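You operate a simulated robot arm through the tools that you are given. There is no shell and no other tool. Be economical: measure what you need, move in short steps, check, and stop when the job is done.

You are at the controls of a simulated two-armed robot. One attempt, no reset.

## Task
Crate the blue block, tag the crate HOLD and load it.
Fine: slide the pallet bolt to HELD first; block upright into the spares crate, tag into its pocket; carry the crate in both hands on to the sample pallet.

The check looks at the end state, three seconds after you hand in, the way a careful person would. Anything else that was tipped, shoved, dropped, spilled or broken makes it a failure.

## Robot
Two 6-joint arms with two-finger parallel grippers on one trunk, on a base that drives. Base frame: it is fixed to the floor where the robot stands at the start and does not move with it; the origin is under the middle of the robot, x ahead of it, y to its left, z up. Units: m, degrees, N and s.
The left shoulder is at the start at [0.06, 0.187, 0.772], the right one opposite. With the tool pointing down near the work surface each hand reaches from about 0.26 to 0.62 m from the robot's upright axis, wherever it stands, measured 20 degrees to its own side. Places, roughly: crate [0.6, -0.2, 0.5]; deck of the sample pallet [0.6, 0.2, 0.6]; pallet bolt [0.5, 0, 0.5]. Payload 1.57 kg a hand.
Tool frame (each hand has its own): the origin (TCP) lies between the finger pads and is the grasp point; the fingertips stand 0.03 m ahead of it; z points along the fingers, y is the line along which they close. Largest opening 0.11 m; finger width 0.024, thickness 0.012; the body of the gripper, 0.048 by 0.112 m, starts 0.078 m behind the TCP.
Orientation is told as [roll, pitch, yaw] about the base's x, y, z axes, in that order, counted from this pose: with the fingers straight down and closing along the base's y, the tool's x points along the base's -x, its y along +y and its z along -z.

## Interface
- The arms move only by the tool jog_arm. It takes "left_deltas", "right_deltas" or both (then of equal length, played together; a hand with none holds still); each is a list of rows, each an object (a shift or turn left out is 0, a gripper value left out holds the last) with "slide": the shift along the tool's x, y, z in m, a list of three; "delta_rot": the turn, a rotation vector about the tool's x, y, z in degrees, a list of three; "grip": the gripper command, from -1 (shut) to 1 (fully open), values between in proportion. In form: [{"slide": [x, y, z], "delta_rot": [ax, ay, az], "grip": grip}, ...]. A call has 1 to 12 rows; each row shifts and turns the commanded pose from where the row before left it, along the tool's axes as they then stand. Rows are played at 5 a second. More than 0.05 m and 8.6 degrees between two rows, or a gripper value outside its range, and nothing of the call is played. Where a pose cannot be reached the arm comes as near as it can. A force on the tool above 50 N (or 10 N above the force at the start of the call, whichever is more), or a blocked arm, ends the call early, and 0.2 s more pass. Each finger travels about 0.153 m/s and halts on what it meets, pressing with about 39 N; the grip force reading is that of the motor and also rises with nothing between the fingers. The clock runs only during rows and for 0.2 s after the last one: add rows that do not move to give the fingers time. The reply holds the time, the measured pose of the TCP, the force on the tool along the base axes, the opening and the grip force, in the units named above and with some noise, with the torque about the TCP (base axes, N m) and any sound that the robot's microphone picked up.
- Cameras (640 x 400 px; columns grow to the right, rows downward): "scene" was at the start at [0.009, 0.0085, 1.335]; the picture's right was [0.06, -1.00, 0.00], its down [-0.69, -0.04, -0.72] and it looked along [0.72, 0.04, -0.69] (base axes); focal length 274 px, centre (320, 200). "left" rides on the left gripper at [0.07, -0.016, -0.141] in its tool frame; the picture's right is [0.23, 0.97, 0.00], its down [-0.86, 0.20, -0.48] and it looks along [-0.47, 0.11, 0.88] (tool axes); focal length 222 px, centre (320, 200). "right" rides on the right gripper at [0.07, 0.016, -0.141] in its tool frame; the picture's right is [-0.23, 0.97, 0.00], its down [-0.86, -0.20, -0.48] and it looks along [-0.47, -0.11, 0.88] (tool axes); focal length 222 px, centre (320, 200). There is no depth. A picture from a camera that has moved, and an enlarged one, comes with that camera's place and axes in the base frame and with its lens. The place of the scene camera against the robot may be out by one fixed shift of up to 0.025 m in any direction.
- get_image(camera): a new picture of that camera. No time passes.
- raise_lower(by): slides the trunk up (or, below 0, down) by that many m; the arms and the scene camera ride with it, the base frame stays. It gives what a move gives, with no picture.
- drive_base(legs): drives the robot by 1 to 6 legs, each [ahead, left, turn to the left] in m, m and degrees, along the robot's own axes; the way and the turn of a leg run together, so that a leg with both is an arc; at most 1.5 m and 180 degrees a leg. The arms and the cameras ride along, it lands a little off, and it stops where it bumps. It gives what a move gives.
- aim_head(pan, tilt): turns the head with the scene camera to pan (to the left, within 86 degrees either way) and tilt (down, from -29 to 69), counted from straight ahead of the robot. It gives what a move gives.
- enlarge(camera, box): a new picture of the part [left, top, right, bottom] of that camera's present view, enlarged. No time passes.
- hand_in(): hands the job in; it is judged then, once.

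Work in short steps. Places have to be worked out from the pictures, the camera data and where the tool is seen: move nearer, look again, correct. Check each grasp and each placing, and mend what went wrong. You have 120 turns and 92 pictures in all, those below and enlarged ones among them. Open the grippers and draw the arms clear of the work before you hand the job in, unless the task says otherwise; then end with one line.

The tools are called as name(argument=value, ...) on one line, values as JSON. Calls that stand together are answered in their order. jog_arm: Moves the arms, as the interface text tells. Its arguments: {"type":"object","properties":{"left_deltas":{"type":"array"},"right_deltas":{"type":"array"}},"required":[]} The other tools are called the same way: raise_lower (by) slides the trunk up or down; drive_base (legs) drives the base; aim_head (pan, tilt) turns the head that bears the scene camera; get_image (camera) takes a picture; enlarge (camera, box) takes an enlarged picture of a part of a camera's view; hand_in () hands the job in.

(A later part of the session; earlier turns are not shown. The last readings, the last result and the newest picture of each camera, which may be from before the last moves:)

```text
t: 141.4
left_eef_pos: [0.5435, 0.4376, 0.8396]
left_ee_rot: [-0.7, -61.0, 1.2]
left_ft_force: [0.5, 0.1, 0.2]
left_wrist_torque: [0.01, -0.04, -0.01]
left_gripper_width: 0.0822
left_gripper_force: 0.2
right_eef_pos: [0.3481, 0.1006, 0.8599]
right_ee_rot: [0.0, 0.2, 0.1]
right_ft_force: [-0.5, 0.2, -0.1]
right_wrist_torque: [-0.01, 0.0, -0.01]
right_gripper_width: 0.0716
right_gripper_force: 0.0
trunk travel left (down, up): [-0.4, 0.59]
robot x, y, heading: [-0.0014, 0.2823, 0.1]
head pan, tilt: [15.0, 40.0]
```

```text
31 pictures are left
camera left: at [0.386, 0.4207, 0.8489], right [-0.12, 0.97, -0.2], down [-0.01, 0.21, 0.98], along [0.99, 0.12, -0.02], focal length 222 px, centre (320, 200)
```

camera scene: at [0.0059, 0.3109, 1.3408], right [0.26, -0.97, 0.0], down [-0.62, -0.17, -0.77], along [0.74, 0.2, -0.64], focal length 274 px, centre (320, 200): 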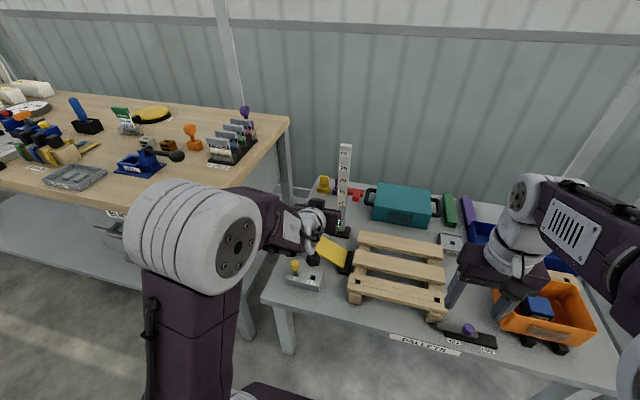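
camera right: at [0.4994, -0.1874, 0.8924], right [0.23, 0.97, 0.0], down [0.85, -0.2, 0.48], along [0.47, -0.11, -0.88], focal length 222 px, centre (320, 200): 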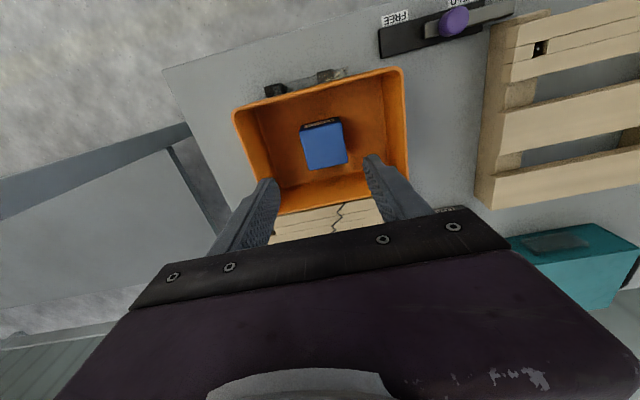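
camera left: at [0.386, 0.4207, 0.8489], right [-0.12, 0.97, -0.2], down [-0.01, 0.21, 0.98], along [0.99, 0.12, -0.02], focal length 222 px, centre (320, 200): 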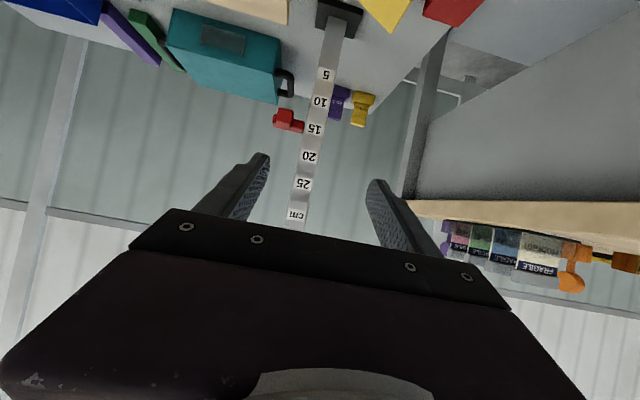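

The tag head's ray passes y≈0.56, z≈0.58 near x≈1.03; the cm post stands at y≈0.43 and must be kept to my right. I extend the left hand forward and down a bit to see where it comes within reach.

jog_arm(left_deltas=[{"slide": [0.0162, 0.01, 0.0395]}, {"slide": [0.0162, 0.01, 0.0395]}, {"slide": [0.0162, 0.01, 0.0395]}, {}])

```text
t: 142.4
left_eef_pos: [0.614, 0.4162, 0.7351]
left_ee_rot: [-0.6, -61.0, 1.6]
left_ft_force: [-1.2, 0.1, -0.2]
left_wrist_torque: [0.02, 0.05, -0.01]
left_gripper_width: 0.0826
left_gripper_force: 0.0
left hand out of reach, approached as far as the arm can: row 1, 2, 3
right_eef_pos: [0.3471, 0.0994, 0.8609]
right_ee_rot: [-0.1, 0.1, 0.3]
right_ft_force: [0.4, 0.6, -0.1]
right_wrist_torque: [0.02, -0.04, 0.02]
right_gripper_width: 0.0717
right_gripper_force: 0.0
trunk travel left (down, up): [-0.4, 0.59]
robot x, y, heading: [-0.0047, 0.2836, 0.3]
head pan, tilt: [15.0, 40.0]
```

The hand stops at 0.13 m left of my axis when pointing dead ahead; it seems the arm's plane needs a slight outward yaw. I yaw the tool 10° to the left and see how far left it now gets.

jog_arm(left_deltas=[{"delta_rot": [-4.4, 0, -2.4]}, {"delta_rot": [-4.4, 0, -2.4]}, {}])

```text
t: 143.2
left_eef_pos: [0.6135, 0.4172, 0.7359]
left_ee_rot: [-0.5, -60.8, 11.1]
left_ft_force: [-0.1, -0.6, 0.2]
left_wrist_torque: [-0.01, 0.01, -0.02]
left_gripper_width: 0.0823
left_gripper_force: 0.0
right_eef_pos: [0.348, 0.0996, 0.8598]
right_ee_rot: [0.0, 0.1, 0.2]
right_ft_force: [-0.5, -0.7, 0.7]
right_wrist_torque: [-0.03, 0.0, 0.0]
right_gripper_width: 0.0716
right_gripper_force: 0.0
trunk travel left (down, up): [-0.4, 0.59]
robot x, y, heading: [-0.0026, 0.2854, 0.1]
head pan, tilt: [15.0, 40.0]
```

The command follows the reached pose, and yaw works. I slide left now.

jog_arm(left_deltas=[{"slide": [0, 0.035, 0]}, {"slide": [0, 0.035, 0]}, {"slide": [0, 0.035, 0]}, {}])

```text
t: 144.2
left_eef_pos: [0.5968, 0.5127, 0.7391]
left_ee_rot: [0.7, -60.7, 10.3]
left_ft_force: [0.0, 1.0, -0.2]
left_wrist_torque: [0.0, -0.03, 0.0]
left_gripper_width: 0.0826
left_gripper_force: 0.1
left hand out of reach, approached as far as the arm can: row 3
right_eef_pos: [0.3469, 0.1005, 0.8603]
right_ee_rot: [0.0, 0.1, 0.3]
right_ft_force: [0.1, -1.1, 0.2]
right_wrist_torque: [-0.04, 0.0, -0.01]
right_gripper_width: 0.0715
right_gripper_force: 0.0
trunk travel left (down, up): [-0.4, 0.59]
robot x, y, heading: [-0.0013, 0.2863, 0.2]
head pan, tilt: [15.0, 40.0]
```

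At 10° yaw the hand reaches 0.227 left of my axis, which is enough. I drive in 0.2 m ahead and 0.03 m left (hand passes left of the post) and look with the wrist camera.

drive_base(legs=[[0, 0.03, 0], [0.2, 0, 0]])

get_image(camera="left")

get_image(camera="scene")

```text
t: 146.2
left_eef_pos: [0.7931, 0.5414, 0.7386]
left_ee_rot: [0.5, -60.7, 10.4]
left_ft_force: [0.0, -0.7, 1.0]
left_wrist_torque: [0.01, 0.02, 0.02]
left_gripper_width: 0.0823
left_gripper_force: 0.1
right_eef_pos: [0.5443, 0.13, 0.8597]
right_ee_rot: [0.0, 0.2, 0.0]
right_ft_force: [0.3, 0.0, -0.5]
right_wrist_torque: [0.0, 0.02, -0.01]
right_gripper_width: 0.0712
right_gripper_force: 0.1
trunk travel left (down, up): [-0.4, 0.59]
robot x, y, heading: [0.1909, 0.3124, 0.1]
head pan, tilt: [15.0, 40.0]
```

```text
30 pictures are left
camera left: at [0.6417, 0.4964, 0.7478], right [-0.29, 0.94, -0.19], down [-0.04, 0.19, 0.98], along [0.96, 0.29, -0.02], focal length 222 px, centre (320, 200)
```

left: 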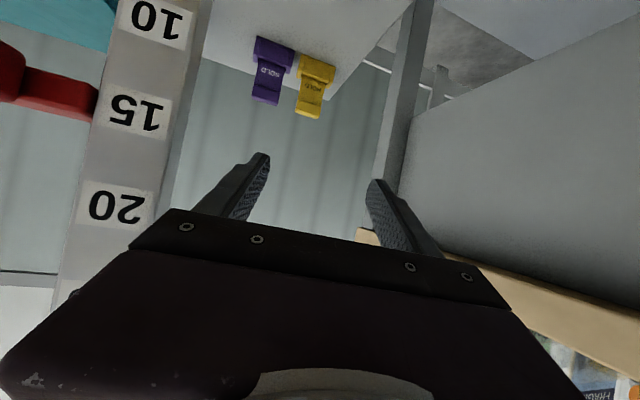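

```text
29 pictures are left
camera scene: at [0.2022, 0.3415, 1.3408], right [0.26, -0.97, 0.0], down [-0.62, -0.17, -0.77], along [0.74, 0.2, -0.64], focal length 274 px, centre (320, 200)
```

scene: 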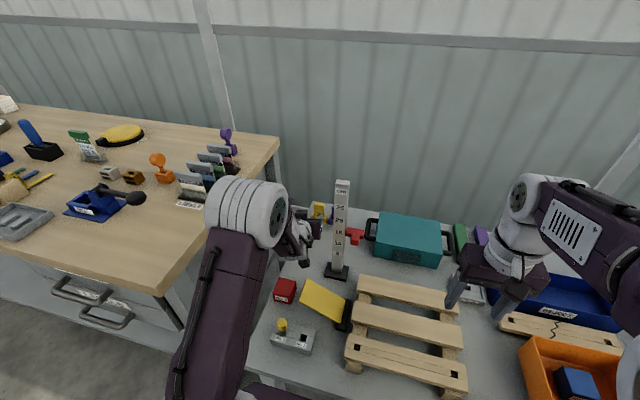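

There are two tags, purple and yellow, and both have text. I zoom in to read them before choosing.

enlarge(camera="left", box=[240, 25, 350, 130])

```text
3.81 times, centred on (295, 78) of left
camera zoom: at [0.6417, 0.4964, 0.7478], right [-0.29, 0.94, -0.19], down [-0.04, 0.19, 0.98], along [0.96, 0.29, -0.02], focal length 846 px, centre (415, 667)
```

zoom: 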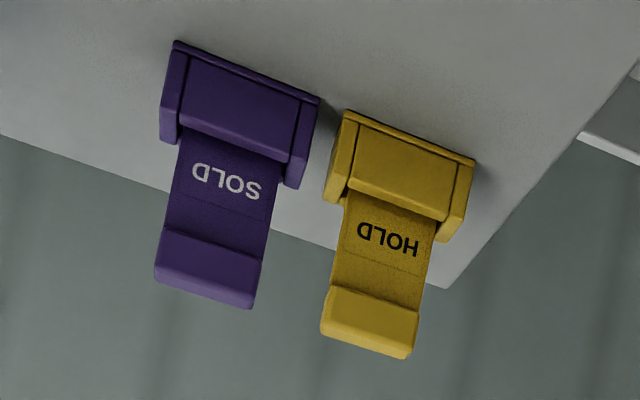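

SOLD is purple and HOLD is yellow, so the yellow one is right. Its head is about 0.044 wide, near (1.015, 0.558, 0.593), facing straight at me (yaw≈0). To avoid the wrist singularity I steepen the tool to 50° below horizontal and take the yaw back to 0.

jog_arm(left_deltas=[{"delta_rot": [0, 8, 0]}, {"delta_rot": [0, 8, 0]}, {"delta_rot": [0, 5, 0]}, {"delta_rot": [3.3, 0, 4]}, {"delta_rot": [3.3, 0, 4]}, {"slide": [0, 0.008, 0]}, {"slide": [0, 0.008, 0]}, {}])

```text
t: 148.0
left_eef_pos: [0.784, 0.5264, 0.7302]
left_ee_rot: [2.7, -41.3, -0.1]
left_ft_force: [-0.7, 0.7, -0.5]
left_wrist_torque: [0.02, 0.01, 0.01]
left_gripper_width: 0.0827
left_gripper_force: 0.0
left hand out of reach, approached as far as the arm can: row 3, 5, 6, 7
right_eef_pos: [0.5426, 0.1295, 0.8605]
right_ee_rot: [0.0, 0.1, -0.1]
right_ft_force: [0.9, -0.8, -0.3]
right_wrist_torque: [0.02, 0.05, -0.01]
right_gripper_width: 0.0715
right_gripper_force: 0.0
trunk travel left (down, up): [-0.4, 0.59]
robot x, y, heading: [0.1899, 0.3158, 0.3]
head pan, tilt: [15.0, 40.0]
```

Now the hand is at 0.21 left of my axis with yaw 0. I add 4° of yaw, shift the last 3 cm left, and lower to just above head height well in front of the tags.

jog_arm(left_deltas=[{"delta_rot": [-2.6, 0, -3.1]}, {"slide": [0, 0.016, 0]}, {"slide": [0, 0.016, 0]}, {"slide": [0.025, 0, 0.029]}, {"slide": [0.025, 0, 0.029]}, {"slide": [0.02, 0, 0.022], "grip": 0.1}, {}])

get_image(camera="left")

```text
t: 149.6
left_eef_pos: [0.7833, 0.5267, 0.634]
left_ee_rot: [2.6, -42.2, 3.9]
left_ft_force: [-0.5, 0.2, 1.0]
left_wrist_torque: [0.02, 0.01, 0.02]
left_gripper_width: 0.0605
left_gripper_force: 0.2
left hand out of reach, approached as far as the arm can: row 4, 5, 6
right_eef_pos: [0.5428, 0.1301, 0.8602]
right_ee_rot: [0.0, 0.1, 0.1]
right_ft_force: [-0.4, -0.3, 0.3]
right_wrist_torque: [-0.01, 0.04, 0.01]
right_gripper_width: 0.0715
right_gripper_force: 0.1
trunk travel left (down, up): [-0.4, 0.59]
robot x, y, heading: [0.1877, 0.3146, 0.3]
head pan, tilt: [15.0, 40.0]
```

```text
27 pictures are left
camera left: at [0.6401, 0.4946, 0.6926], right [-0.27, 0.96, -0.12], down [0.29, 0.2, 0.94], along [0.92, 0.21, -0.33], focal length 222 px, centre (320, 200)
```

left: 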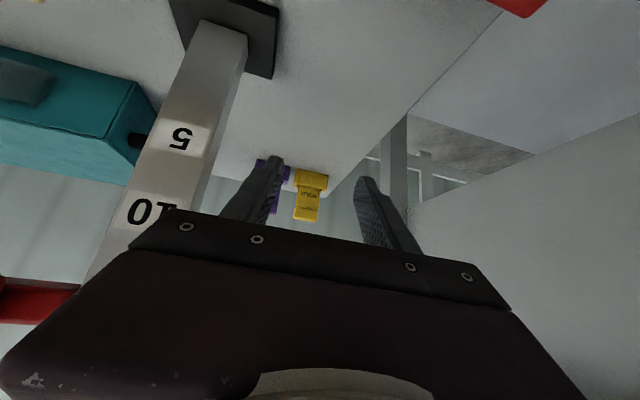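

Triangulated: the HOLD head is at (1.02, 0.561, 0.591), and the post's left face is at y≈0.446. I turn the base 3.5° left, which moves the hand left away from the post, then drive ahead 0.1 m.

drive_base(legs=[[0, 0, 3.5], [0.1, 0, 0]])

```text
t: 151.2
left_eef_pos: [0.8736, 0.5675, 0.6338]
left_ee_rot: [2.7, -42.1, 7.2]
left_ft_force: [0.4, 0.2, -0.5]
left_wrist_torque: [0.01, -0.01, 0.01]
left_gripper_width: 0.0606
left_gripper_force: 0.0
right_eef_pos: [0.6551, 0.1568, 0.8599]
right_ee_rot: [0.0, 0.1, 3.4]
right_ft_force: [0.4, 0.4, 0.1]
right_wrist_torque: [-0.02, 0.01, 0.02]
right_gripper_width: 0.0714
right_gripper_force: 0.0
trunk travel left (down, up): [-0.4, 0.59]
robot x, y, heading: [0.2927, 0.3194, 3.5]
head pan, tilt: [15.0, 40.0]
```

The base fits under the table, and the hand is at (0.874, 0.568, 0.634). I extend toward the tag, holding the line at y≈0.561, and look again.

jog_arm(left_deltas=[{"delta_rot": [2.0, 0, 2.2]}, {"slide": [-0.018, -0.004, 0.025]}, {"slide": [-0.018, -0.004, 0.025]}, {"slide": [-0.018, -0.004, 0.025]}, {}])

get_image(camera="left")

```text
t: 152.4
left_eef_pos: [0.962, 0.5555, 0.6196]
left_ee_rot: [2.8, -42.0, 4.3]
left_ft_force: [0.1, -0.5, 0.4]
left_wrist_torque: [0.01, -0.01, 0.01]
left_gripper_width: 0.0605
left_gripper_force: 0.0
left hand out of reach, approached as far as the arm can: row 1, 4
right_eef_pos: [0.6541, 0.1568, 0.861]
right_ee_rot: [0.0, 0.1, 3.4]
right_ft_force: [-0.7, -0.5, 0.7]
right_wrist_torque: [-0.01, 0.01, 0.01]
right_gripper_width: 0.0712
right_gripper_force: 0.1
trunk travel left (down, up): [-0.4, 0.59]
robot x, y, heading: [0.2944, 0.3213, 3.5]
head pan, tilt: [15.0, 40.0]
```

```text
26 pictures are left
camera left: at [0.8191, 0.5215, 0.6784], right [-0.27, 0.95, -0.12], down [0.29, 0.2, 0.93], along [0.92, 0.22, -0.34], focal length 222 px, centre (320, 200)
```

left: 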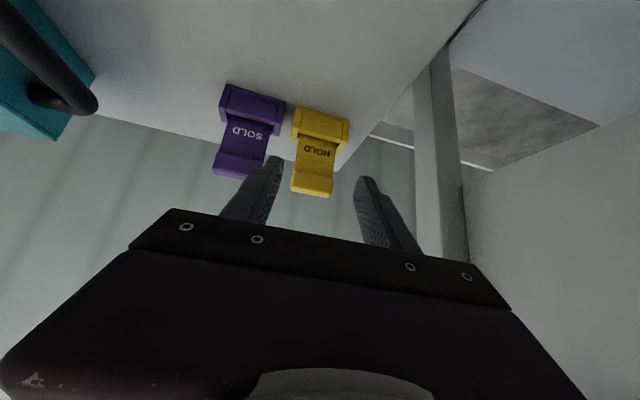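

The head ray again gives (1.02, 0.560, 0.590). The SOLD head is only 25 mm beside it, so I narrow the opening to 0.052, centre on it, and drive 3.5 cm further in.

jog_arm(left_deltas=[{"slide": [0, 0.003, 0], "grip": -0.05}, {}])

drive_base(legs=[[0.03, 0, 0]])

get_image(camera="left")

```text
t: 153.0
left_eef_pos: [0.9632, 0.5582, 0.6211]
left_ee_rot: [2.7, -42.0, 4.3]
left_ft_force: [0.6, 0.4, -0.2]
left_wrist_torque: [0.0, -0.02, 0.01]
left_gripper_width: 0.0524
left_gripper_force: 0.0
right_eef_pos: [0.6533, 0.1567, 0.8609]
right_ee_rot: [-0.1, 0.1, 3.4]
right_ft_force: [-1.0, 0.0, -0.1]
right_wrist_torque: [0.04, 0.0, 0.01]
right_gripper_width: 0.0716
right_gripper_force: 0.0
trunk travel left (down, up): [-0.4, 0.59]
robot x, y, heading: [0.2939, 0.3215, 3.3]
head pan, tilt: [15.0, 40.0]
```

```text
t: 153.9
left_eef_pos: [0.9926, 0.5604, 0.619]
left_ee_rot: [2.6, -41.9, 4.2]
left_ft_force: [0.4, -1.1, -0.1]
left_wrist_torque: [-0.01, 0.01, 0.03]
left_gripper_width: 0.0521
left_gripper_force: 0.0
right_eef_pos: [0.6858, 0.1587, 0.8588]
right_ee_rot: [-0.1, 0.2, 3.4]
right_ft_force: [1.4, 0.2, 0.3]
right_wrist_torque: [0.01, 0.04, -0.01]
right_gripper_width: 0.0716
right_gripper_force: 0.2
trunk travel left (down, up): [-0.4, 0.59]
robot x, y, heading: [0.3197, 0.3223, 3.5]
head pan, tilt: [15.0, 40.0]
```

```text
25 pictures are left
camera left: at [0.8495, 0.527, 0.6777], right [-0.27, 0.96, -0.12], down [0.3, 0.2, 0.93], along [0.92, 0.22, -0.34], focal length 222 px, centre (320, 200)
```

left: 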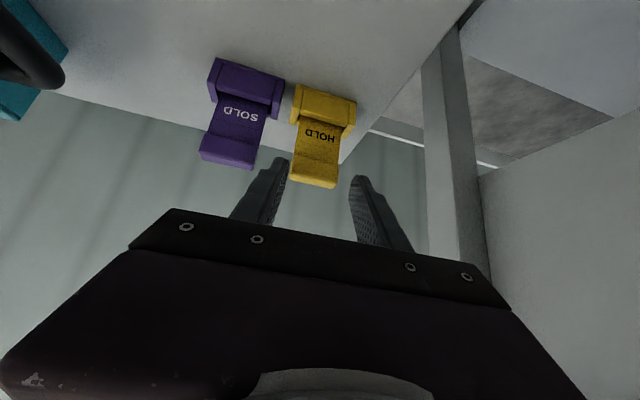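

Head, fingers and approach line agree: a 32 mm move almost straight along the tool axis puts the head between the pads. I go in two small steps and check.

jog_arm(left_deltas=[{"slide": [0.001, 0, 0.012]}, {"slide": [0.001, -0.001, 0.012]}, {"slide": [0, 0, 0.008]}, {}])

enlarge(camera="left", box=[180, 40, 440, 240])

```text
t: 154.9
left_eef_pos: [1.0123, 0.5622, 0.594]
left_ee_rot: [2.7, -42.0, 4.3]
left_ft_force: [0.4, -0.3, -0.1]
left_wrist_torque: [0.0, -0.04, -0.05]
left_gripper_width: 0.0522
left_gripper_force: 0.0
right_eef_pos: [0.6858, 0.1578, 0.8616]
right_ee_rot: [0.0, 0.1, 3.3]
right_ft_force: [0.3, -0.1, 0.5]
right_wrist_torque: [0.0, 0.02, 0.01]
right_gripper_width: 0.0716
right_gripper_force: 0.1
trunk travel left (down, up): [-0.4, 0.59]
robot x, y, heading: [0.3239, 0.325, 3.5]
head pan, tilt: [15.0, 40.0]
```

```text
2.00 times, centred on (310, 140) of left
camera zoom: at [0.8678, 0.5293, 0.6536], right [-0.27, 0.96, -0.12], down [0.29, 0.2, 0.93], along [0.92, 0.22, -0.34], focal length 444 px, centre (340, 320)
```

zoom: 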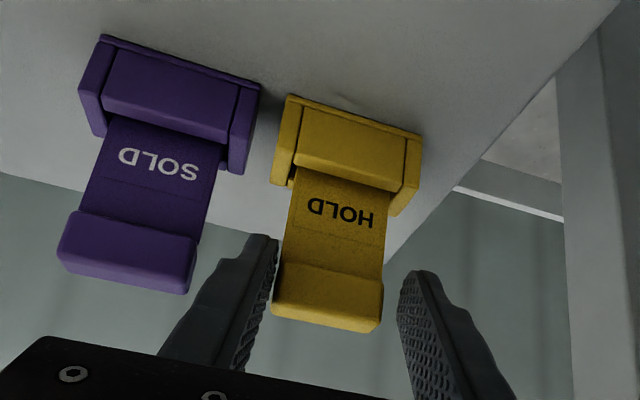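

The fingers straddle the HOLD head with the TCP at it. I shift 1.5 mm to the right and close gradually.

jog_arm(left_deltas=[{"slide": [0, -0.0015, 0.002]}, {"grip": -0.15}, {"grip": -0.25}, {"grip": -0.4}, {}])

enlarge(camera="left", box=[180, 40, 440, 240])

```text
t: 156.1
left_eef_pos: [1.0139, 0.5598, 0.5923]
left_ee_rot: [2.7, -41.9, 4.4]
left_ft_force: [0.9, -4.1, -0.6]
left_wrist_torque: [-0.39, 0.0, -0.08]
left_gripper_width: 0.0434
left_gripper_force: 39.1
right_eef_pos: [0.6839, 0.158, 0.8598]
right_ee_rot: [0.0, 0.1, 3.4]
right_ft_force: [-0.1, 0.3, -0.8]
right_wrist_torque: [-0.03, 0.01, 0.0]
right_gripper_width: 0.0715
right_gripper_force: 0.1
trunk travel left (down, up): [-0.4, 0.59]
robot x, y, heading: [0.3234, 0.3226, 3.2]
head pan, tilt: [15.0, 40.0]
```

```text
2.00 times, centred on (310, 140) of left
camera zoom: at [0.8692, 0.527, 0.652], right [-0.27, 0.96, -0.12], down [0.3, 0.2, 0.93], along [0.92, 0.22, -0.34], focal length 444 px, centre (340, 320)
```

zoom: 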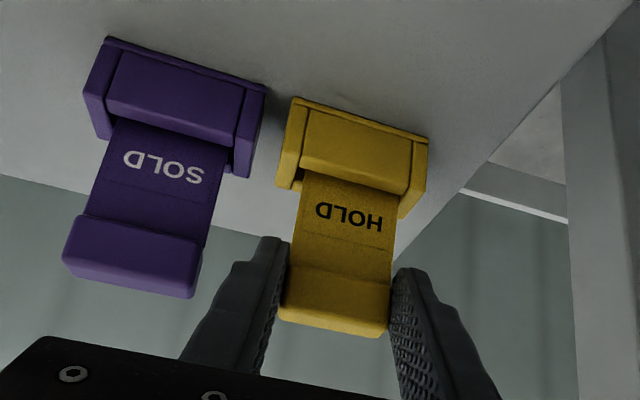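

The head is gripped (43 mm, 39 N). I lift purely vertically with the trunk to draw the card from its holder.

raise_lower(by=0.1)

get_image(camera="left")

```text
t: 157.4
left_eef_pos: [1.0145, 0.5611, 0.693]
left_ee_rot: [2.7, -42.0, 4.3]
left_ft_force: [-0.9, 0.1, 0.8]
left_wrist_torque: [0.0, -0.01, 0.01]
left_gripper_width: 0.0433
left_gripper_force: 39.3
right_eef_pos: [0.6842, 0.1581, 0.9598]
right_ee_rot: [-0.1, 0.2, 3.4]
right_ft_force: [-0.3, -0.5, -0.4]
right_wrist_torque: [0.04, 0.0, 0.0]
right_gripper_width: 0.0714
right_gripper_force: 0.0
trunk travel left (down, up): [-0.5, 0.49]
robot x, y, heading: [0.3228, 0.3224, 3.1]
head pan, tilt: [15.0, 40.0]
```

```text
22 pictures are left
camera left: at [0.8692, 0.5277, 0.7519], right [-0.27, 0.96, -0.12], down [0.3, 0.2, 0.93], along [0.92, 0.22, -0.34], focal length 222 px, centre (320, 200)
```

left: 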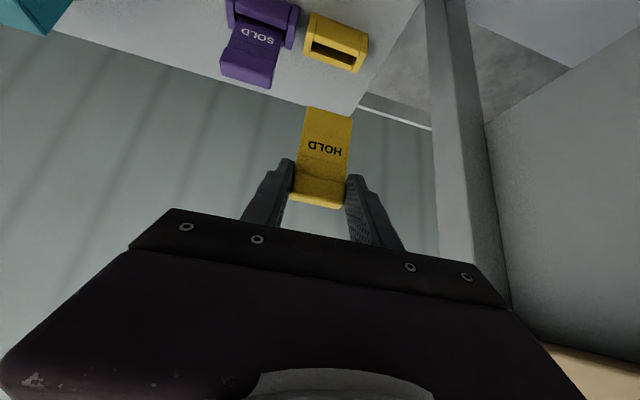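

The HOLD tag is free, with about 8 cm of card hanging below the grip, and the holder stayed put. I raise 0.1 m more, back straight out past the post, square up and strafe right to stand in front of the crate.

raise_lower(by=0.1)

drive_base(legs=[[-0.6, 0, 0], [0, 0, -3.3], [0, -0.6, 0]])

aim_head(pan=0, tilt=45)

get_image(camera="scene")

```text
t: 158.7
left_eef_pos: [1.0134, 0.5609, 0.7933]
left_ee_rot: [2.7, -42.0, 4.3]
left_ft_force: [0.1, 0.4, -1.3]
left_wrist_torque: [0.04, 0.02, 0.01]
left_gripper_width: 0.043
left_gripper_force: 39.2
right_eef_pos: [0.6843, 0.1579, 1.0599]
right_ee_rot: [0.0, 0.1, 3.4]
right_ft_force: [-0.4, 0.0, -0.7]
right_wrist_torque: [0.01, 0.0, -0.03]
right_gripper_width: 0.0717
right_gripper_force: 0.1
trunk travel left (down, up): [-0.6, 0.39]
robot x, y, heading: [0.3229, 0.3239, 3.6]
head pan, tilt: [15.0, 40.0]
```

```text
t: 165.6
left_eef_pos: [0.4252, -0.0965, 0.7923]
left_ee_rot: [2.6, -42.0, 2.4]
left_ft_force: [-0.7, -0.3, -0.1]
left_wrist_torque: [0.0, -0.01, 0.01]
left_gripper_width: 0.0428
left_gripper_force: 38.9
right_eef_pos: [0.0858, -0.4891, 1.0589]
right_ee_rot: [0.0, 0.0, 1.8]
right_ft_force: [-0.2, 0.0, -0.2]
right_wrist_torque: [0.02, 0.02, 0.01]
right_gripper_width: 0.0715
right_gripper_force: 0.0
trunk travel left (down, up): [-0.6, 0.39]
robot x, y, heading: [-0.2749, -0.3135, 1.8]
head pan, tilt: [15.0, 40.0]
```

```text
t: 166.3
left_eef_pos: [0.4251, -0.097, 0.7927]
left_ee_rot: [2.7, -42.0, 2.5]
left_ft_force: [0.5, -0.3, -1.2]
left_wrist_torque: [-0.01, 0.01, 0.04]
left_gripper_width: 0.0427
left_gripper_force: 39.3
right_eef_pos: [0.0842, -0.4881, 1.0598]
right_ee_rot: [0.1, 0.1, 1.7]
right_ft_force: [-0.8, 0.7, 0.6]
right_wrist_torque: [0.0, 0.04, -0.01]
right_gripper_width: 0.0716
right_gripper_force: 0.1
trunk travel left (down, up): [-0.6, 0.39]
robot x, y, heading: [-0.2729, -0.3123, 1.4]
head pan, tilt: [0.0, 45.0]
```

```text
21 pictures are left
camera scene: at [-0.2628, -0.3075, 1.5336], right [0.03, -1.0, 0.0], down [-0.71, -0.02, -0.71], along [0.71, 0.02, -0.71], focal length 274 px, centre (320, 200)
```

scene: 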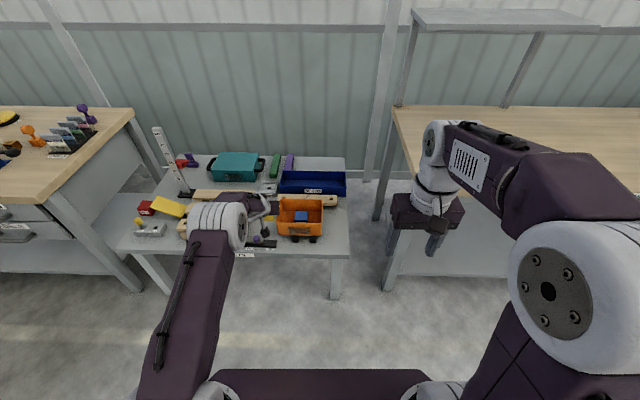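

From the initial stereo views the pocket centre is about (0.503, -0.1955, 0.572). I square the base, pull the arm in and to the right for a relaxed pose, and step forward so the card is just short of the pocket.

jog_arm(left_deltas=[{"slide": [0.03, -0.03, -0.027]}, {"slide": [0.03, -0.03, -0.027]}, {"slide": [0.03, -0.03, -0.027]}, {}])

drive_base(legs=[[0, 0, -1.5], [0.14, 0, 0]])

get_image(camera="left")

```text
refused: row 1 steps farther than a row can; nothing moved
```

```text
t: 168.0
left_eef_pos: [0.5701, -0.1142, 0.7932]
left_ee_rot: [2.7, -42.0, 1.1]
left_ft_force: [0.5, -0.3, 0.1]
left_wrist_torque: [-0.01, 0.01, 0.07]
left_gripper_width: 0.0427
left_gripper_force: 39.1
right_eef_pos: [0.2194, -0.497, 1.0608]
right_ee_rot: [0.0, 0.1, 0.3]
right_ft_force: [0.1, -0.7, -0.2]
right_wrist_torque: [0.0, 0.02, -0.02]
right_gripper_width: 0.0716
right_gripper_force: 0.1
trunk travel left (down, up): [-0.6, 0.39]
robot x, y, heading: [-0.1321, -0.31, 0.1]
head pan, tilt: [0.0, 45.0]
```

```text
20 pictures are left
camera left: at [0.4244, -0.1386, 0.8521], right [-0.22, 0.97, -0.12], down [0.31, 0.18, 0.93], along [0.93, 0.17, -0.34], focal length 222 px, centre (320, 200)
```

left: 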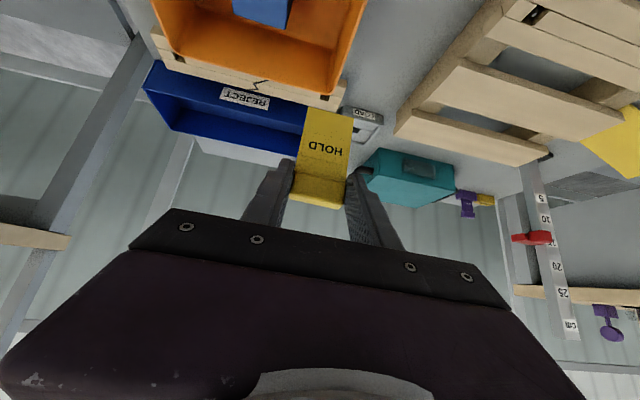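

Only the drive ran, so the hand is 0.13 m too far forward but well above everything. I pull it back and right with smaller rows, then lower in front of the pocket to look.

jog_arm(left_deltas=[{"slide": [0.0241, -0.0205, -0.0217]}, {"slide": [0.0241, -0.0205, -0.0217]}, {"slide": [0.0241, -0.0205, -0.0217]}, {"slide": [0.0241, -0.0205, -0.0217]}, {"slide": [0.0201, 0, 0.0223]}, {"slide": [0.0201, 0, 0.0223]}, {"slide": [0.0201, 0, 0.0223]}, {}])

get_image(camera="left")

```text
t: 169.8
left_eef_pos: [0.4536, -0.1897, 0.7006]
left_ee_rot: [2.7, -42.0, 1.1]
left_ft_force: [0.5, 0.4, 0.2]
left_wrist_torque: [-0.01, -0.04, 0.02]
left_gripper_width: 0.0426
left_gripper_force: 38.9
left hand out of reach, approached as far as the arm can: row 1
right_eef_pos: [0.2195, -0.4971, 1.0588]
right_ee_rot: [0.0, 0.1, 0.2]
right_ft_force: [-0.5, -0.7, 0.1]
right_wrist_torque: [0.02, -0.02, 0.02]
right_gripper_width: 0.0718
right_gripper_force: 0.1
trunk travel left (down, up): [-0.6, 0.39]
robot x, y, heading: [-0.1312, -0.3134, 0.1]
head pan, tilt: [0.0, 45.0]
```

```text
19 pictures are left
camera left: at [0.3081, -0.2155, 0.7589], right [-0.22, 0.97, -0.12], down [0.31, 0.18, 0.93], along [0.93, 0.17, -0.34], focal length 222 px, centre (320, 200)
```

left: 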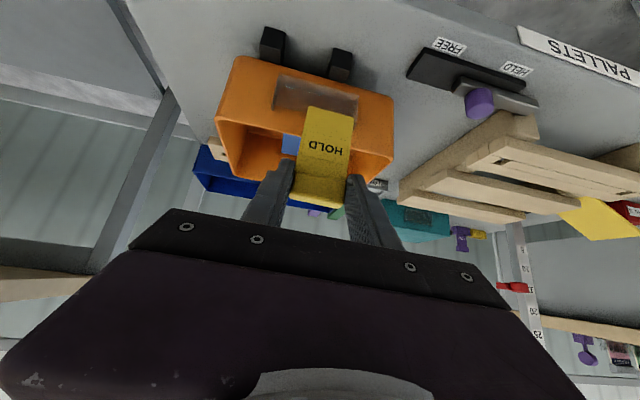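

enlarge(camera="left", box=[200, 40, 420, 220])

```text
2.22 times, centred on (310, 130) of left
camera zoom: at [0.3081, -0.2155, 0.7589], right [-0.22, 0.97, -0.12], down [0.31, 0.18, 0.93], along [0.93, 0.17, -0.34], focal length 494 px, centre (342, 356)
```

zoom: 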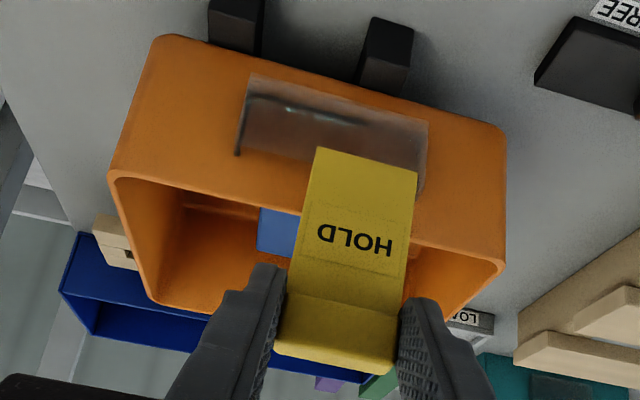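

The card (bottom edge ≈ z 0.623, x≈0.46) is parallel to the crate front, and the pocket's open top is near (0.50, -0.197, 0.60). I move forward 44 mm and right 9 mm, staying above the pocket, then check.

jog_arm(left_deltas=[{"slide": [-0.0166, -0.009, 0.0149]}, {"slide": [-0.0166, 0, 0.0149]}, {"slide": [0.005, 0, 0.0056]}, {}])

enlarge(camera="left", box=[200, 20, 440, 210])

```text
t: 170.8
left_eef_pos: [0.4984, -0.1964, 0.6918]
left_ee_rot: [2.7, -42.0, 1.1]
left_ft_force: [0.2, 0.2, -0.2]
left_wrist_torque: [-0.04, 0.01, -0.01]
left_gripper_width: 0.0429
left_gripper_force: 38.9
right_eef_pos: [0.2185, -0.4974, 1.06]
right_ee_rot: [0.0, 0.1, 0.2]
right_ft_force: [0.6, -1.0, 0.2]
right_wrist_torque: [-0.01, -0.02, 0.0]
right_gripper_width: 0.0716
right_gripper_force: 0.1
trunk travel left (down, up): [-0.6, 0.39]
robot x, y, heading: [-0.1349, -0.3127, 0.1]
head pan, tilt: [0.0, 45.0]
```

```text
2.11 times, centred on (320, 115) of left
camera zoom: at [0.3526, -0.2209, 0.7503], right [-0.22, 0.97, -0.12], down [0.31, 0.18, 0.93], along [0.93, 0.17, -0.34], focal length 468 px, centre (320, 379)
```

zoom: 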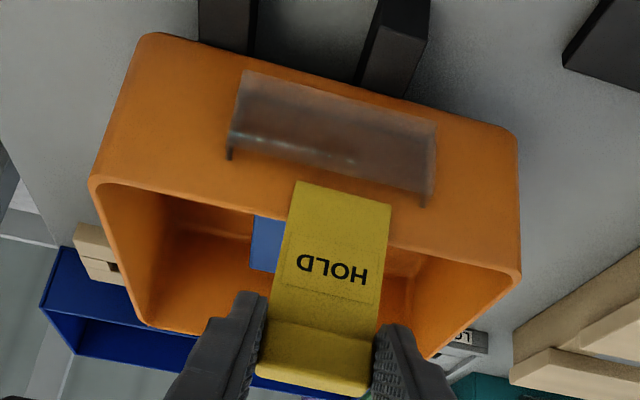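

The mouth of the pocket spans x≈0.495–0.510 at z≈0.606, and the card is at x≈0.5045 just above it, inside the mouth in projection. I ease 1.5 mm back, 3 mm right, and lower 20 mm.

jog_arm(left_deltas=[{"slide": [0.0011, -0.003, -0.001]}, {"slide": [0.0047, 0, 0.0052]}, {"slide": [0.0047, 0, 0.0052]}, {"slide": [0.004, 0, 0.0045]}, {}])

enlarge(camera="left", box=[200, 20, 440, 210])

```text
t: 172.0
left_eef_pos: [0.4971, -0.1985, 0.6721]
left_ee_rot: [2.7, -42.1, 1.1]
left_ft_force: [0.0, -0.9, -0.3]
left_wrist_torque: [-0.01, -0.04, 0.02]
left_gripper_width: 0.0428
left_gripper_force: 39.0
right_eef_pos: [0.2196, -0.4971, 1.0603]
right_ee_rot: [0.1, 0.1, 0.2]
right_ft_force: [-0.4, 0.8, -0.3]
right_wrist_torque: [0.02, 0.0, -0.01]
right_gripper_width: 0.0711
right_gripper_force: 0.0
trunk travel left (down, up): [-0.6, 0.39]
robot x, y, heading: [-0.1324, -0.3119, 0.0]
head pan, tilt: [0.0, 45.0]
```

```text
2.11 times, centred on (320, 115) of left
camera zoom: at [0.3519, -0.2227, 0.7307], right [-0.22, 0.97, -0.12], down [0.31, 0.18, 0.93], along [0.93, 0.17, -0.34], focal length 468 px, centre (320, 379)
```

zoom: 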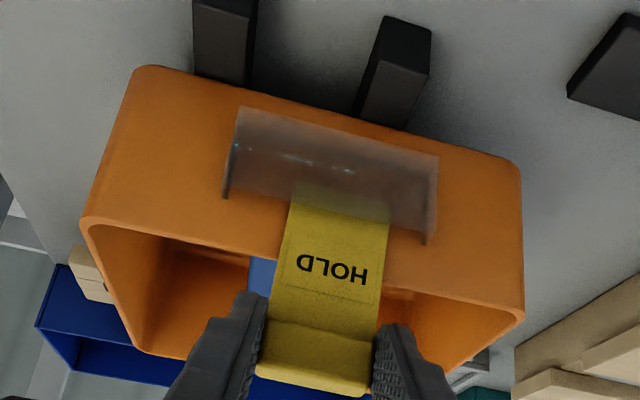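

The card's lower end is now seen through the translucent pocket front, so it has entered. I lower another 14 mm, with fingertips still just above the rim.

jog_arm(left_deltas=[{"slide": [0.0033, 0, 0.0037]}, {"slide": [0.0033, 0, 0.0037]}, {"slide": [0.0027, 0, 0.003]}, {}])

enlarge(camera="left", box=[200, 20, 440, 210])

```text
t: 173.0
left_eef_pos: [0.4972, -0.1952, 0.6572]
left_ee_rot: [2.7, -42.0, 1.1]
left_ft_force: [-0.6, 0.1, -0.5]
left_wrist_torque: [0.0, -0.03, 0.0]
left_gripper_width: 0.0427
left_gripper_force: 39.0
right_eef_pos: [0.2194, -0.4968, 1.0595]
right_ee_rot: [-0.1, 0.1, 0.2]
right_ft_force: [0.2, -0.1, -0.2]
right_wrist_torque: [-0.01, 0.03, 0.04]
right_gripper_width: 0.0714
right_gripper_force: 0.0
trunk travel left (down, up): [-0.6, 0.39]
robot x, y, heading: [-0.1341, -0.3139, 0.2]
head pan, tilt: [0.0, 45.0]
```

```text
2.11 times, centred on (320, 115) of left
camera zoom: at [0.3516, -0.2219, 0.7164], right [-0.22, 0.97, -0.12], down [0.31, 0.18, 0.93], along [0.93, 0.17, -0.34], focal length 468 px, centre (320, 379)
```

zoom: 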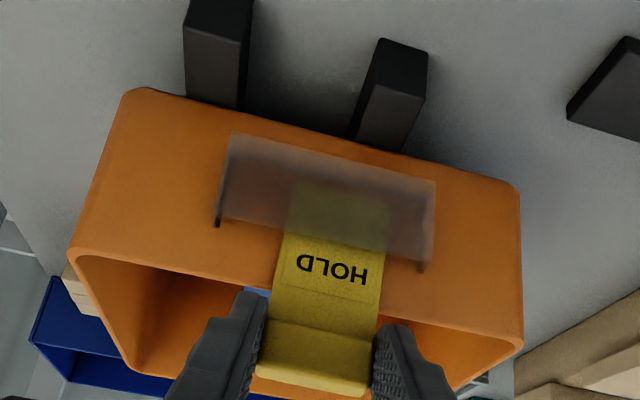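

The card is about halfway into the pocket. I lower a little more, watching for contact at the rim.

jog_arm(left_deltas=[{"slide": [0.002, 0, 0.0022]}, {"slide": [0.002, 0, 0.0022]}, {"slide": [0.002, 0, 0.0022]}, {}])

```text
t: 174.0
left_eef_pos: [0.4979, -0.1976, 0.6501]
left_ee_rot: [2.7, -42.3, 1.1]
left_ft_force: [-0.2, -0.1, 5.4]
left_wrist_torque: [-0.09, -0.1, -0.02]
left_gripper_width: 0.0426
left_gripper_force: 39.1
right_eef_pos: [0.2175, -0.4968, 1.061]
right_ee_rot: [0.0, 0.0, 0.2]
right_ft_force: [-0.4, 0.5, 0.0]
right_wrist_torque: [0.0, -0.02, -0.01]
right_gripper_width: 0.0714
right_gripper_force: 0.0
trunk travel left (down, up): [-0.6, 0.39]
robot x, y, heading: [-0.1319, -0.3175, 0.1]
head pan, tilt: [0.0, 45.0]
```

Light contact (5 N). I relieve 2 mm, open, let the tag settle, then retreat along the tool axis and look.

jog_arm(left_deltas=[{"slide": [-0.0013, 0, -0.0015]}, {"grip": -0.1}, {"grip": 0.05}, {}, {"slide": [0, 0, -0.02]}, {"slide": [0, 0, -0.04]}, {"slide": [0, 0, -0.04]}, {}])

enlarge(camera="left", box=[200, 20, 440, 210])

```text
t: 175.8
left_eef_pos: [0.4288, -0.2028, 0.7271]
left_ee_rot: [2.6, -41.9, 1.1]
left_ft_force: [-0.8, -0.2, -0.5]
left_wrist_torque: [0.0, -0.03, -0.01]
left_gripper_width: 0.0578
left_gripper_force: 0.0
right_eef_pos: [0.2195, -0.4972, 1.0595]
right_ee_rot: [0.1, 0.3, 0.2]
right_ft_force: [0.1, -0.5, -0.4]
right_wrist_torque: [-0.02, 0.01, -0.01]
right_gripper_width: 0.0716
right_gripper_force: 0.1
trunk travel left (down, up): [-0.6, 0.39]
robot x, y, heading: [-0.1313, -0.3126, 0.2]
head pan, tilt: [0.0, 45.0]
```

```text
2.11 times, centred on (320, 115) of left
camera zoom: at [0.2837, -0.2274, 0.7852], right [-0.22, 0.97, -0.12], down [0.31, 0.18, 0.93], along [0.93, 0.17, -0.34], focal length 468 px, centre (320, 379)
```

zoom: 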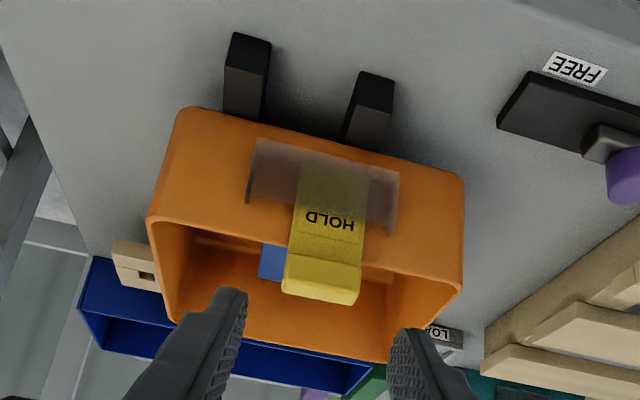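

The HOLD tag stands upright in the pocket. Next is the two-hand carry, so I return the left tool to pointing down, bring both hands to 0.2 m apart at equal height, then lower the trunk 0.1 and centre the base on the crate.

jog_arm(left_deltas=[{"slide": [0, 0, -0.04]}, {"delta_rot": [0, 8.4, 0], "grip": -0.1}, {"delta_rot": [0, 8.4, 0]}, {"delta_rot": [0, 8.4, 0]}, {"delta_rot": [0, 8.4, 0]}, {"delta_rot": [0, 8.4, 0]}, {"delta_rot": [2.6, 0, 1]}, {"slide": [0, 0, -0.04]}, {"slide": [0, 0, -0.04]}, {"slide": [0, -0.01, -0.04]}], right_deltas=[{"slide": [-0.0228, 0.0105, 0.0225], "grip": -0.1}, {"slide": [-0.0228, 0.0105, 0.0225]}, {"slide": [-0.0228, 0.0105, 0.0225]}, {"slide": [-0.0228, 0.0105, 0.0225]}, {"slide": [-0.0228, 0.0105, 0.0225]}, {"slide": [-0.0228, 0.0105, 0.0225]}, {"slide": [-0.0228, 0.0105, 0.0225]}, {"slide": [-0.0228, 0.0105, 0.0225]}, {}, {}])

raise_lower(by=-0.1)

drive_base(legs=[[0, 0.116, 0], [0.18, 0, 0]])

```text
t: 178.0
left_eef_pos: [0.3919, -0.2104, 0.872]
left_ee_rot: [1.9, -5.9, 2.6]
left_ft_force: [-0.2, -0.1, 0.0]
left_wrist_torque: [0.07, -0.02, -0.06]
left_gripper_width: 0.0493
left_gripper_force: 0.0
left hand out of reach, approached as far as the arm can: row 4
right_eef_pos: [0.3992, -0.411, 0.8785]
right_ee_rot: [0.0, 0.1, 0.2]
right_ft_force: [-0.9, 0.2, -0.7]
right_wrist_torque: [0.02, -0.05, -0.04]
right_gripper_width: 0.0497
right_gripper_force: 0.0
trunk travel left (down, up): [-0.6, 0.39]
robot x, y, heading: [-0.1316, -0.3118, 0.3]
head pan, tilt: [0.0, 45.0]
```

```text
t: 179.3
left_eef_pos: [0.3926, -0.2098, 0.7726]
left_ee_rot: [1.9, -5.9, 2.6]
left_ft_force: [0.2, -0.2, -0.9]
left_wrist_torque: [0.03, 0.0, -0.03]
left_gripper_width: 0.0494
left_gripper_force: 0.0
right_eef_pos: [0.3994, -0.411, 0.7808]
right_ee_rot: [0.1, 0.2, 0.2]
right_ft_force: [0.5, -0.3, 0.2]
right_wrist_torque: [-0.03, -0.03, 0.03]
right_gripper_width: 0.0494
right_gripper_force: 0.2
trunk travel left (down, up): [-0.5, 0.49]
robot x, y, heading: [-0.1328, -0.3093, 0.3]
head pan, tilt: [0.0, 45.0]
```

```text
t: 181.7
left_eef_pos: [0.5736, -0.0918, 0.7719]
left_ee_rot: [1.8, -5.9, 2.8]
left_ft_force: [0.4, -0.7, 0.7]
left_wrist_torque: [-0.01, 0.01, 0.0]
left_gripper_width: 0.0495
left_gripper_force: 0.0
right_eef_pos: [0.5813, -0.2933, 0.7804]
right_ee_rot: [0.0, 0.2, 0.3]
right_ft_force: [0.3, -0.3, -0.7]
right_wrist_torque: [-0.01, 0.02, -0.04]
right_gripper_width: 0.0496
right_gripper_force: 0.0
trunk travel left (down, up): [-0.5, 0.49]
robot x, y, heading: [0.0481, -0.1962, 0.5]
head pan, tilt: [0.0, 45.0]
```

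Both hands are above the crate walls. I straighten the left hand's residual tilt and look with both wrist cameras.

jog_arm(left_deltas=[{"delta_rot": [1.9, 5.9, 2.4]}, {"slide": [-0.007, 0, 0]}, {}])

get_image(camera="left")

get_image(camera="right")

```text
t: 182.5
left_eef_pos: [0.5788, -0.0906, 0.7714]
left_ee_rot: [0.1, -0.1, 0.4]
left_ft_force: [-0.2, 0.1, -0.5]
left_wrist_torque: [0.03, -0.03, 0.02]
left_gripper_width: 0.0497
left_gripper_force: 0.0
right_eef_pos: [0.5807, -0.294, 0.7793]
right_ee_rot: [0.0, 0.1, 0.3]
right_ft_force: [0.0, 0.4, -0.1]
right_wrist_torque: [0.01, -0.02, 0.04]
right_gripper_width: 0.0494
right_gripper_force: 0.1
trunk travel left (down, up): [-0.5, 0.49]
robot x, y, heading: [0.0474, -0.1912, 0.3]
head pan, tilt: [0.0, 45.0]
```

```text
13 pictures are left
camera left: at [0.5097, -0.1076, 0.9145], right [-0.23, 0.97, 0.0], down [0.85, 0.2, 0.48], along [0.47, 0.11, -0.88], focal length 222 px, centre (320, 200)
```

left: 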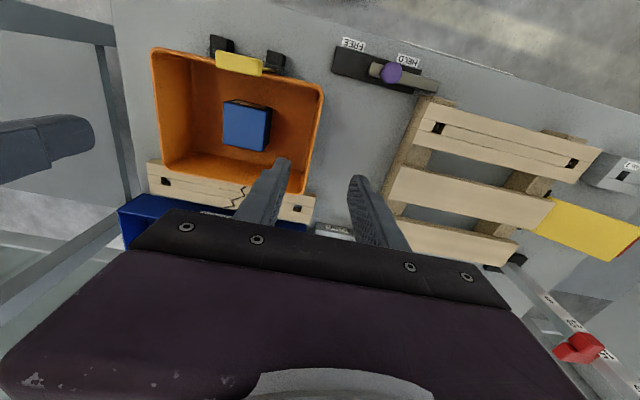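

```text
12 pictures are left
camera right: at [0.5102, -0.2781, 0.9205], right [0.22, 0.98, 0.0], down [0.86, -0.19, 0.48], along [0.46, -0.11, -0.88], focal length 222 px, centre (320, 200)
```

right: 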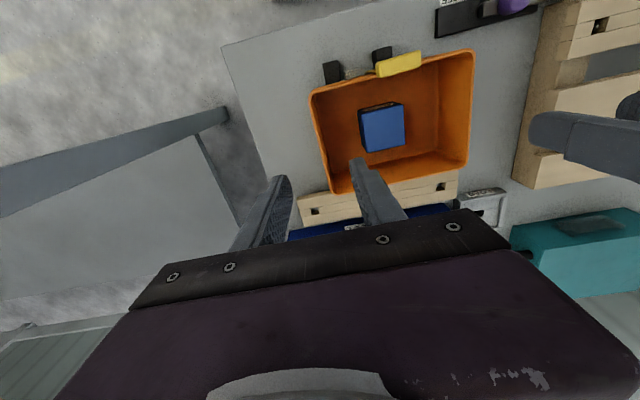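

The left wall centre is at y≈-0.103 and the right wall centre at y≈-0.294, both parallel to x, with the grasp point at x≈0.58 mid-wall. I lower both hands so the walls come between the fingers, stopping at z≈0.605.

jog_arm(left_deltas=[{"slide": [0, -0.012, 0]}, {"slide": [0, 0, 0.0415]}, {"slide": [0, 0, 0.0415]}, {"slide": [0, 0, 0.0415]}, {"slide": [0, 0, 0.0415]}, {}], right_deltas=[{}, {"slide": [0, 0, 0.0435]}, {"slide": [0, 0, 0.0435]}, {"slide": [0, 0, 0.0435]}, {"slide": [0, 0, 0.0435]}, {}])

get_image(camera="left")

get_image(camera="right")

```text
t: 183.9
left_eef_pos: [0.579, -0.1037, 0.6067]
left_ee_rot: [0.2, 0.0, 0.5]
left_ft_force: [0.1, 0.5, -0.7]
left_wrist_torque: [-0.01, -0.02, 0.0]
left_gripper_width: 0.0493
left_gripper_force: 0.1
right_eef_pos: [0.58, -0.2948, 0.6069]
right_ee_rot: [0.0, 0.1, 0.3]
right_ft_force: [0.8, -0.3, 1.0]
right_wrist_torque: [-0.01, -0.05, -0.03]
right_gripper_width: 0.0496
right_gripper_force: 0.0
trunk travel left (down, up): [-0.5, 0.49]
robot x, y, heading: [0.0461, -0.1949, 0.5]
head pan, tilt: [0.0, 45.0]
```

```text
11 pictures are left
camera left: at [0.5091, -0.1199, 0.749], right [-0.23, 0.97, 0.0], down [0.85, 0.2, 0.48], along [0.47, 0.11, -0.88], focal length 222 px, centre (320, 200)
```

left: 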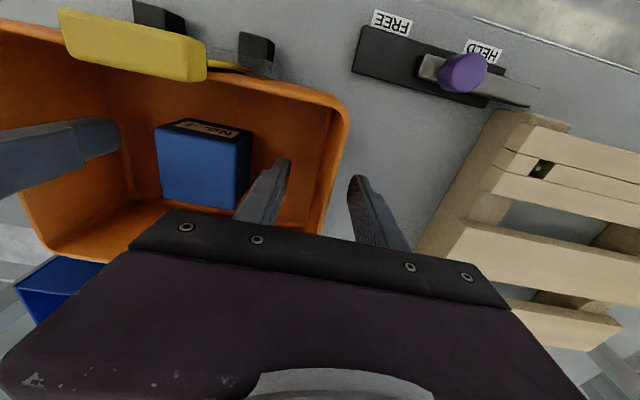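

```text
10 pictures are left
camera right: at [0.5095, -0.2789, 0.7469], right [0.22, 0.98, 0.0], down [0.86, -0.19, 0.48], along [0.47, -0.11, -0.88], focal length 222 px, centre (320, 200)
```

right: 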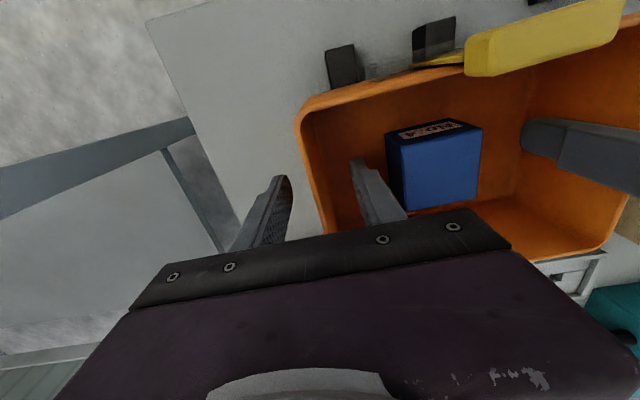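

Each wall lies between its fingers. I go 8 mm deeper and close both hands together.

jog_arm(left_deltas=[{"slide": [0, 0, 0.008]}, {"grip": -0.5}, {"grip": -0.8}, {"grip": -1}, {}, {}], right_deltas=[{"slide": [0, 0, 0.008]}, {"grip": -0.5}, {"grip": -0.8}, {"grip": -1}, {}, {}])

```text
t: 185.3
left_eef_pos: [0.5799, -0.101, 0.5977]
left_ee_rot: [0.3, 0.0, 0.4]
left_ft_force: [5.0, 43.2, -0.8]
left_wrist_torque: [-0.53, -0.18, 0.46]
left_gripper_width: 0.0042
left_gripper_force: 25.1
right_eef_pos: [0.5792, -0.2969, 0.5991]
right_ee_rot: [-0.4, 0.2, 0.4]
right_ft_force: [-3.1, -43.5, 4.3]
right_wrist_torque: [0.48, 0.23, 0.5]
right_gripper_width: 0.0043
right_gripper_force: 24.9
trunk travel left (down, up): [-0.5, 0.49]
robot x, y, heading: [0.0483, -0.1948, 0.3]
head pan, tilt: [0.0, 45.0]
```

Both walls (4 mm) are gripped, but the hands press inward with 43 N. I ease each hand outward 2 mm to relieve the crate.

jog_arm(left_deltas=[{"slide": [0, 0.001, 0]}, {"slide": [0, 0.001, 0]}, {}], right_deltas=[{"slide": [0, -0.001, 0]}, {"slide": [0, -0.001, 0]}, {}])

```text
t: 186.1
left_eef_pos: [0.579, -0.1012, 0.5975]
left_ee_rot: [0.2, -0.1, 0.4]
left_ft_force: [4.6, 32.1, -0.3]
left_wrist_torque: [-0.36, -0.07, 0.59]
left_gripper_width: 0.004
left_gripper_force: 24.4
right_eef_pos: [0.5793, -0.2964, 0.5987]
right_ee_rot: [-0.2, 0.3, 0.4]
right_ft_force: [-5.7, -33.7, 6.7]
right_wrist_torque: [0.45, 0.66, 0.51]
right_gripper_width: 0.0038
right_gripper_force: 25.0
trunk travel left (down, up): [-0.5, 0.49]
robot x, y, heading: [0.0492, -0.195, 0.3]
head pan, tilt: [0.0, 45.0]
```

Each 2 mm takes off 11 N. I ease out 5 mm more per side to bring it near zero.

jog_arm(left_deltas=[{"slide": [0, 0.002, 0]}, {"slide": [0, 0.002, 0]}, {"slide": [0, 0.001, 0]}, {}], right_deltas=[{"slide": [0, -0.002, 0]}, {"slide": [0, -0.002, 0]}, {"slide": [0, -0.001, 0]}, {}])

```text
t: 187.1
left_eef_pos: [0.5798, -0.1, 0.5993]
left_ee_rot: [-0.2, -0.2, 0.3]
left_ft_force: [5.3, -48.3, -2.7]
left_wrist_torque: [0.56, -0.18, 0.54]
left_gripper_width: 0.0042
left_gripper_force: 24.9
right_eef_pos: [0.5805, -0.2963, 0.5981]
right_ee_rot: [0.1, -0.1, 0.4]
right_ft_force: [-8.1, 47.5, 5.4]
right_wrist_torque: [0.05, 0.54, 0.64]
right_gripper_width: 0.0038
right_gripper_force: 24.6
trunk travel left (down, up): [-0.5, 0.49]
robot x, y, heading: [0.0457, -0.1961, 0.1]
head pan, tilt: [0.0, 45.0]
```

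That overshot to -48 N, about 16 N per mm. I bring each hand back in 3 mm.

jog_arm(left_deltas=[{"slide": [0, -0.0015, 0]}, {"slide": [0, -0.0015, 0]}, {}], right_deltas=[{"slide": [0, 0.0015, 0]}, {"slide": [0, 0.0015, 0]}, {}])

```text
t: 187.9
left_eef_pos: [0.5793, -0.1001, 0.5985]
left_ee_rot: [0.1, 0.0, 0.5]
left_ft_force: [6.1, -33.5, -0.3]
left_wrist_torque: [0.32, -0.02, 0.57]
left_gripper_width: 0.0042
left_gripper_force: 24.8
right_eef_pos: [0.5796, -0.2961, 0.5982]
right_ee_rot: [0.0, 0.1, 0.3]
right_ft_force: [-4.9, 31.9, 9.9]
right_wrist_torque: [0.32, 0.16, 0.6]
right_gripper_width: 0.004
right_gripper_force: 24.6
trunk travel left (down, up): [-0.5, 0.49]
robot x, y, heading: [0.049, -0.1947, 0.3]
head pan, tilt: [0.0, 45.0]
```

It's easing. Another 2 mm inward per hand, in small rows.

jog_arm(left_deltas=[{"slide": [0, -0.001, 0]}, {"slide": [0, -0.0008, 0]}, {}, {}], right_deltas=[{"slide": [0, 0.001, 0]}, {"slide": [0, 0.0008, 0]}, {}, {}])

```text
t: 188.9
left_eef_pos: [0.5808, -0.1002, 0.5986]
left_ee_rot: [0.1, 0.0, 0.5]
left_ft_force: [6.7, -9.1, 2.8]
left_wrist_torque: [-0.42, 0.7, 0.58]
left_gripper_width: 0.0042
left_gripper_force: 25.0
right_eef_pos: [0.5806, -0.2958, 0.5982]
right_ee_rot: [-0.1, 0.1, 0.3]
right_ft_force: [-2.5, 10.6, 5.0]
right_wrist_torque: [0.24, -0.71, 0.57]
right_gripper_width: 0.0039
right_gripper_force: 25.0
trunk travel left (down, up): [-0.5, 0.49]
robot x, y, heading: [0.0473, -0.1979, 0.0]
head pan, tilt: [0.0, 45.0]
```

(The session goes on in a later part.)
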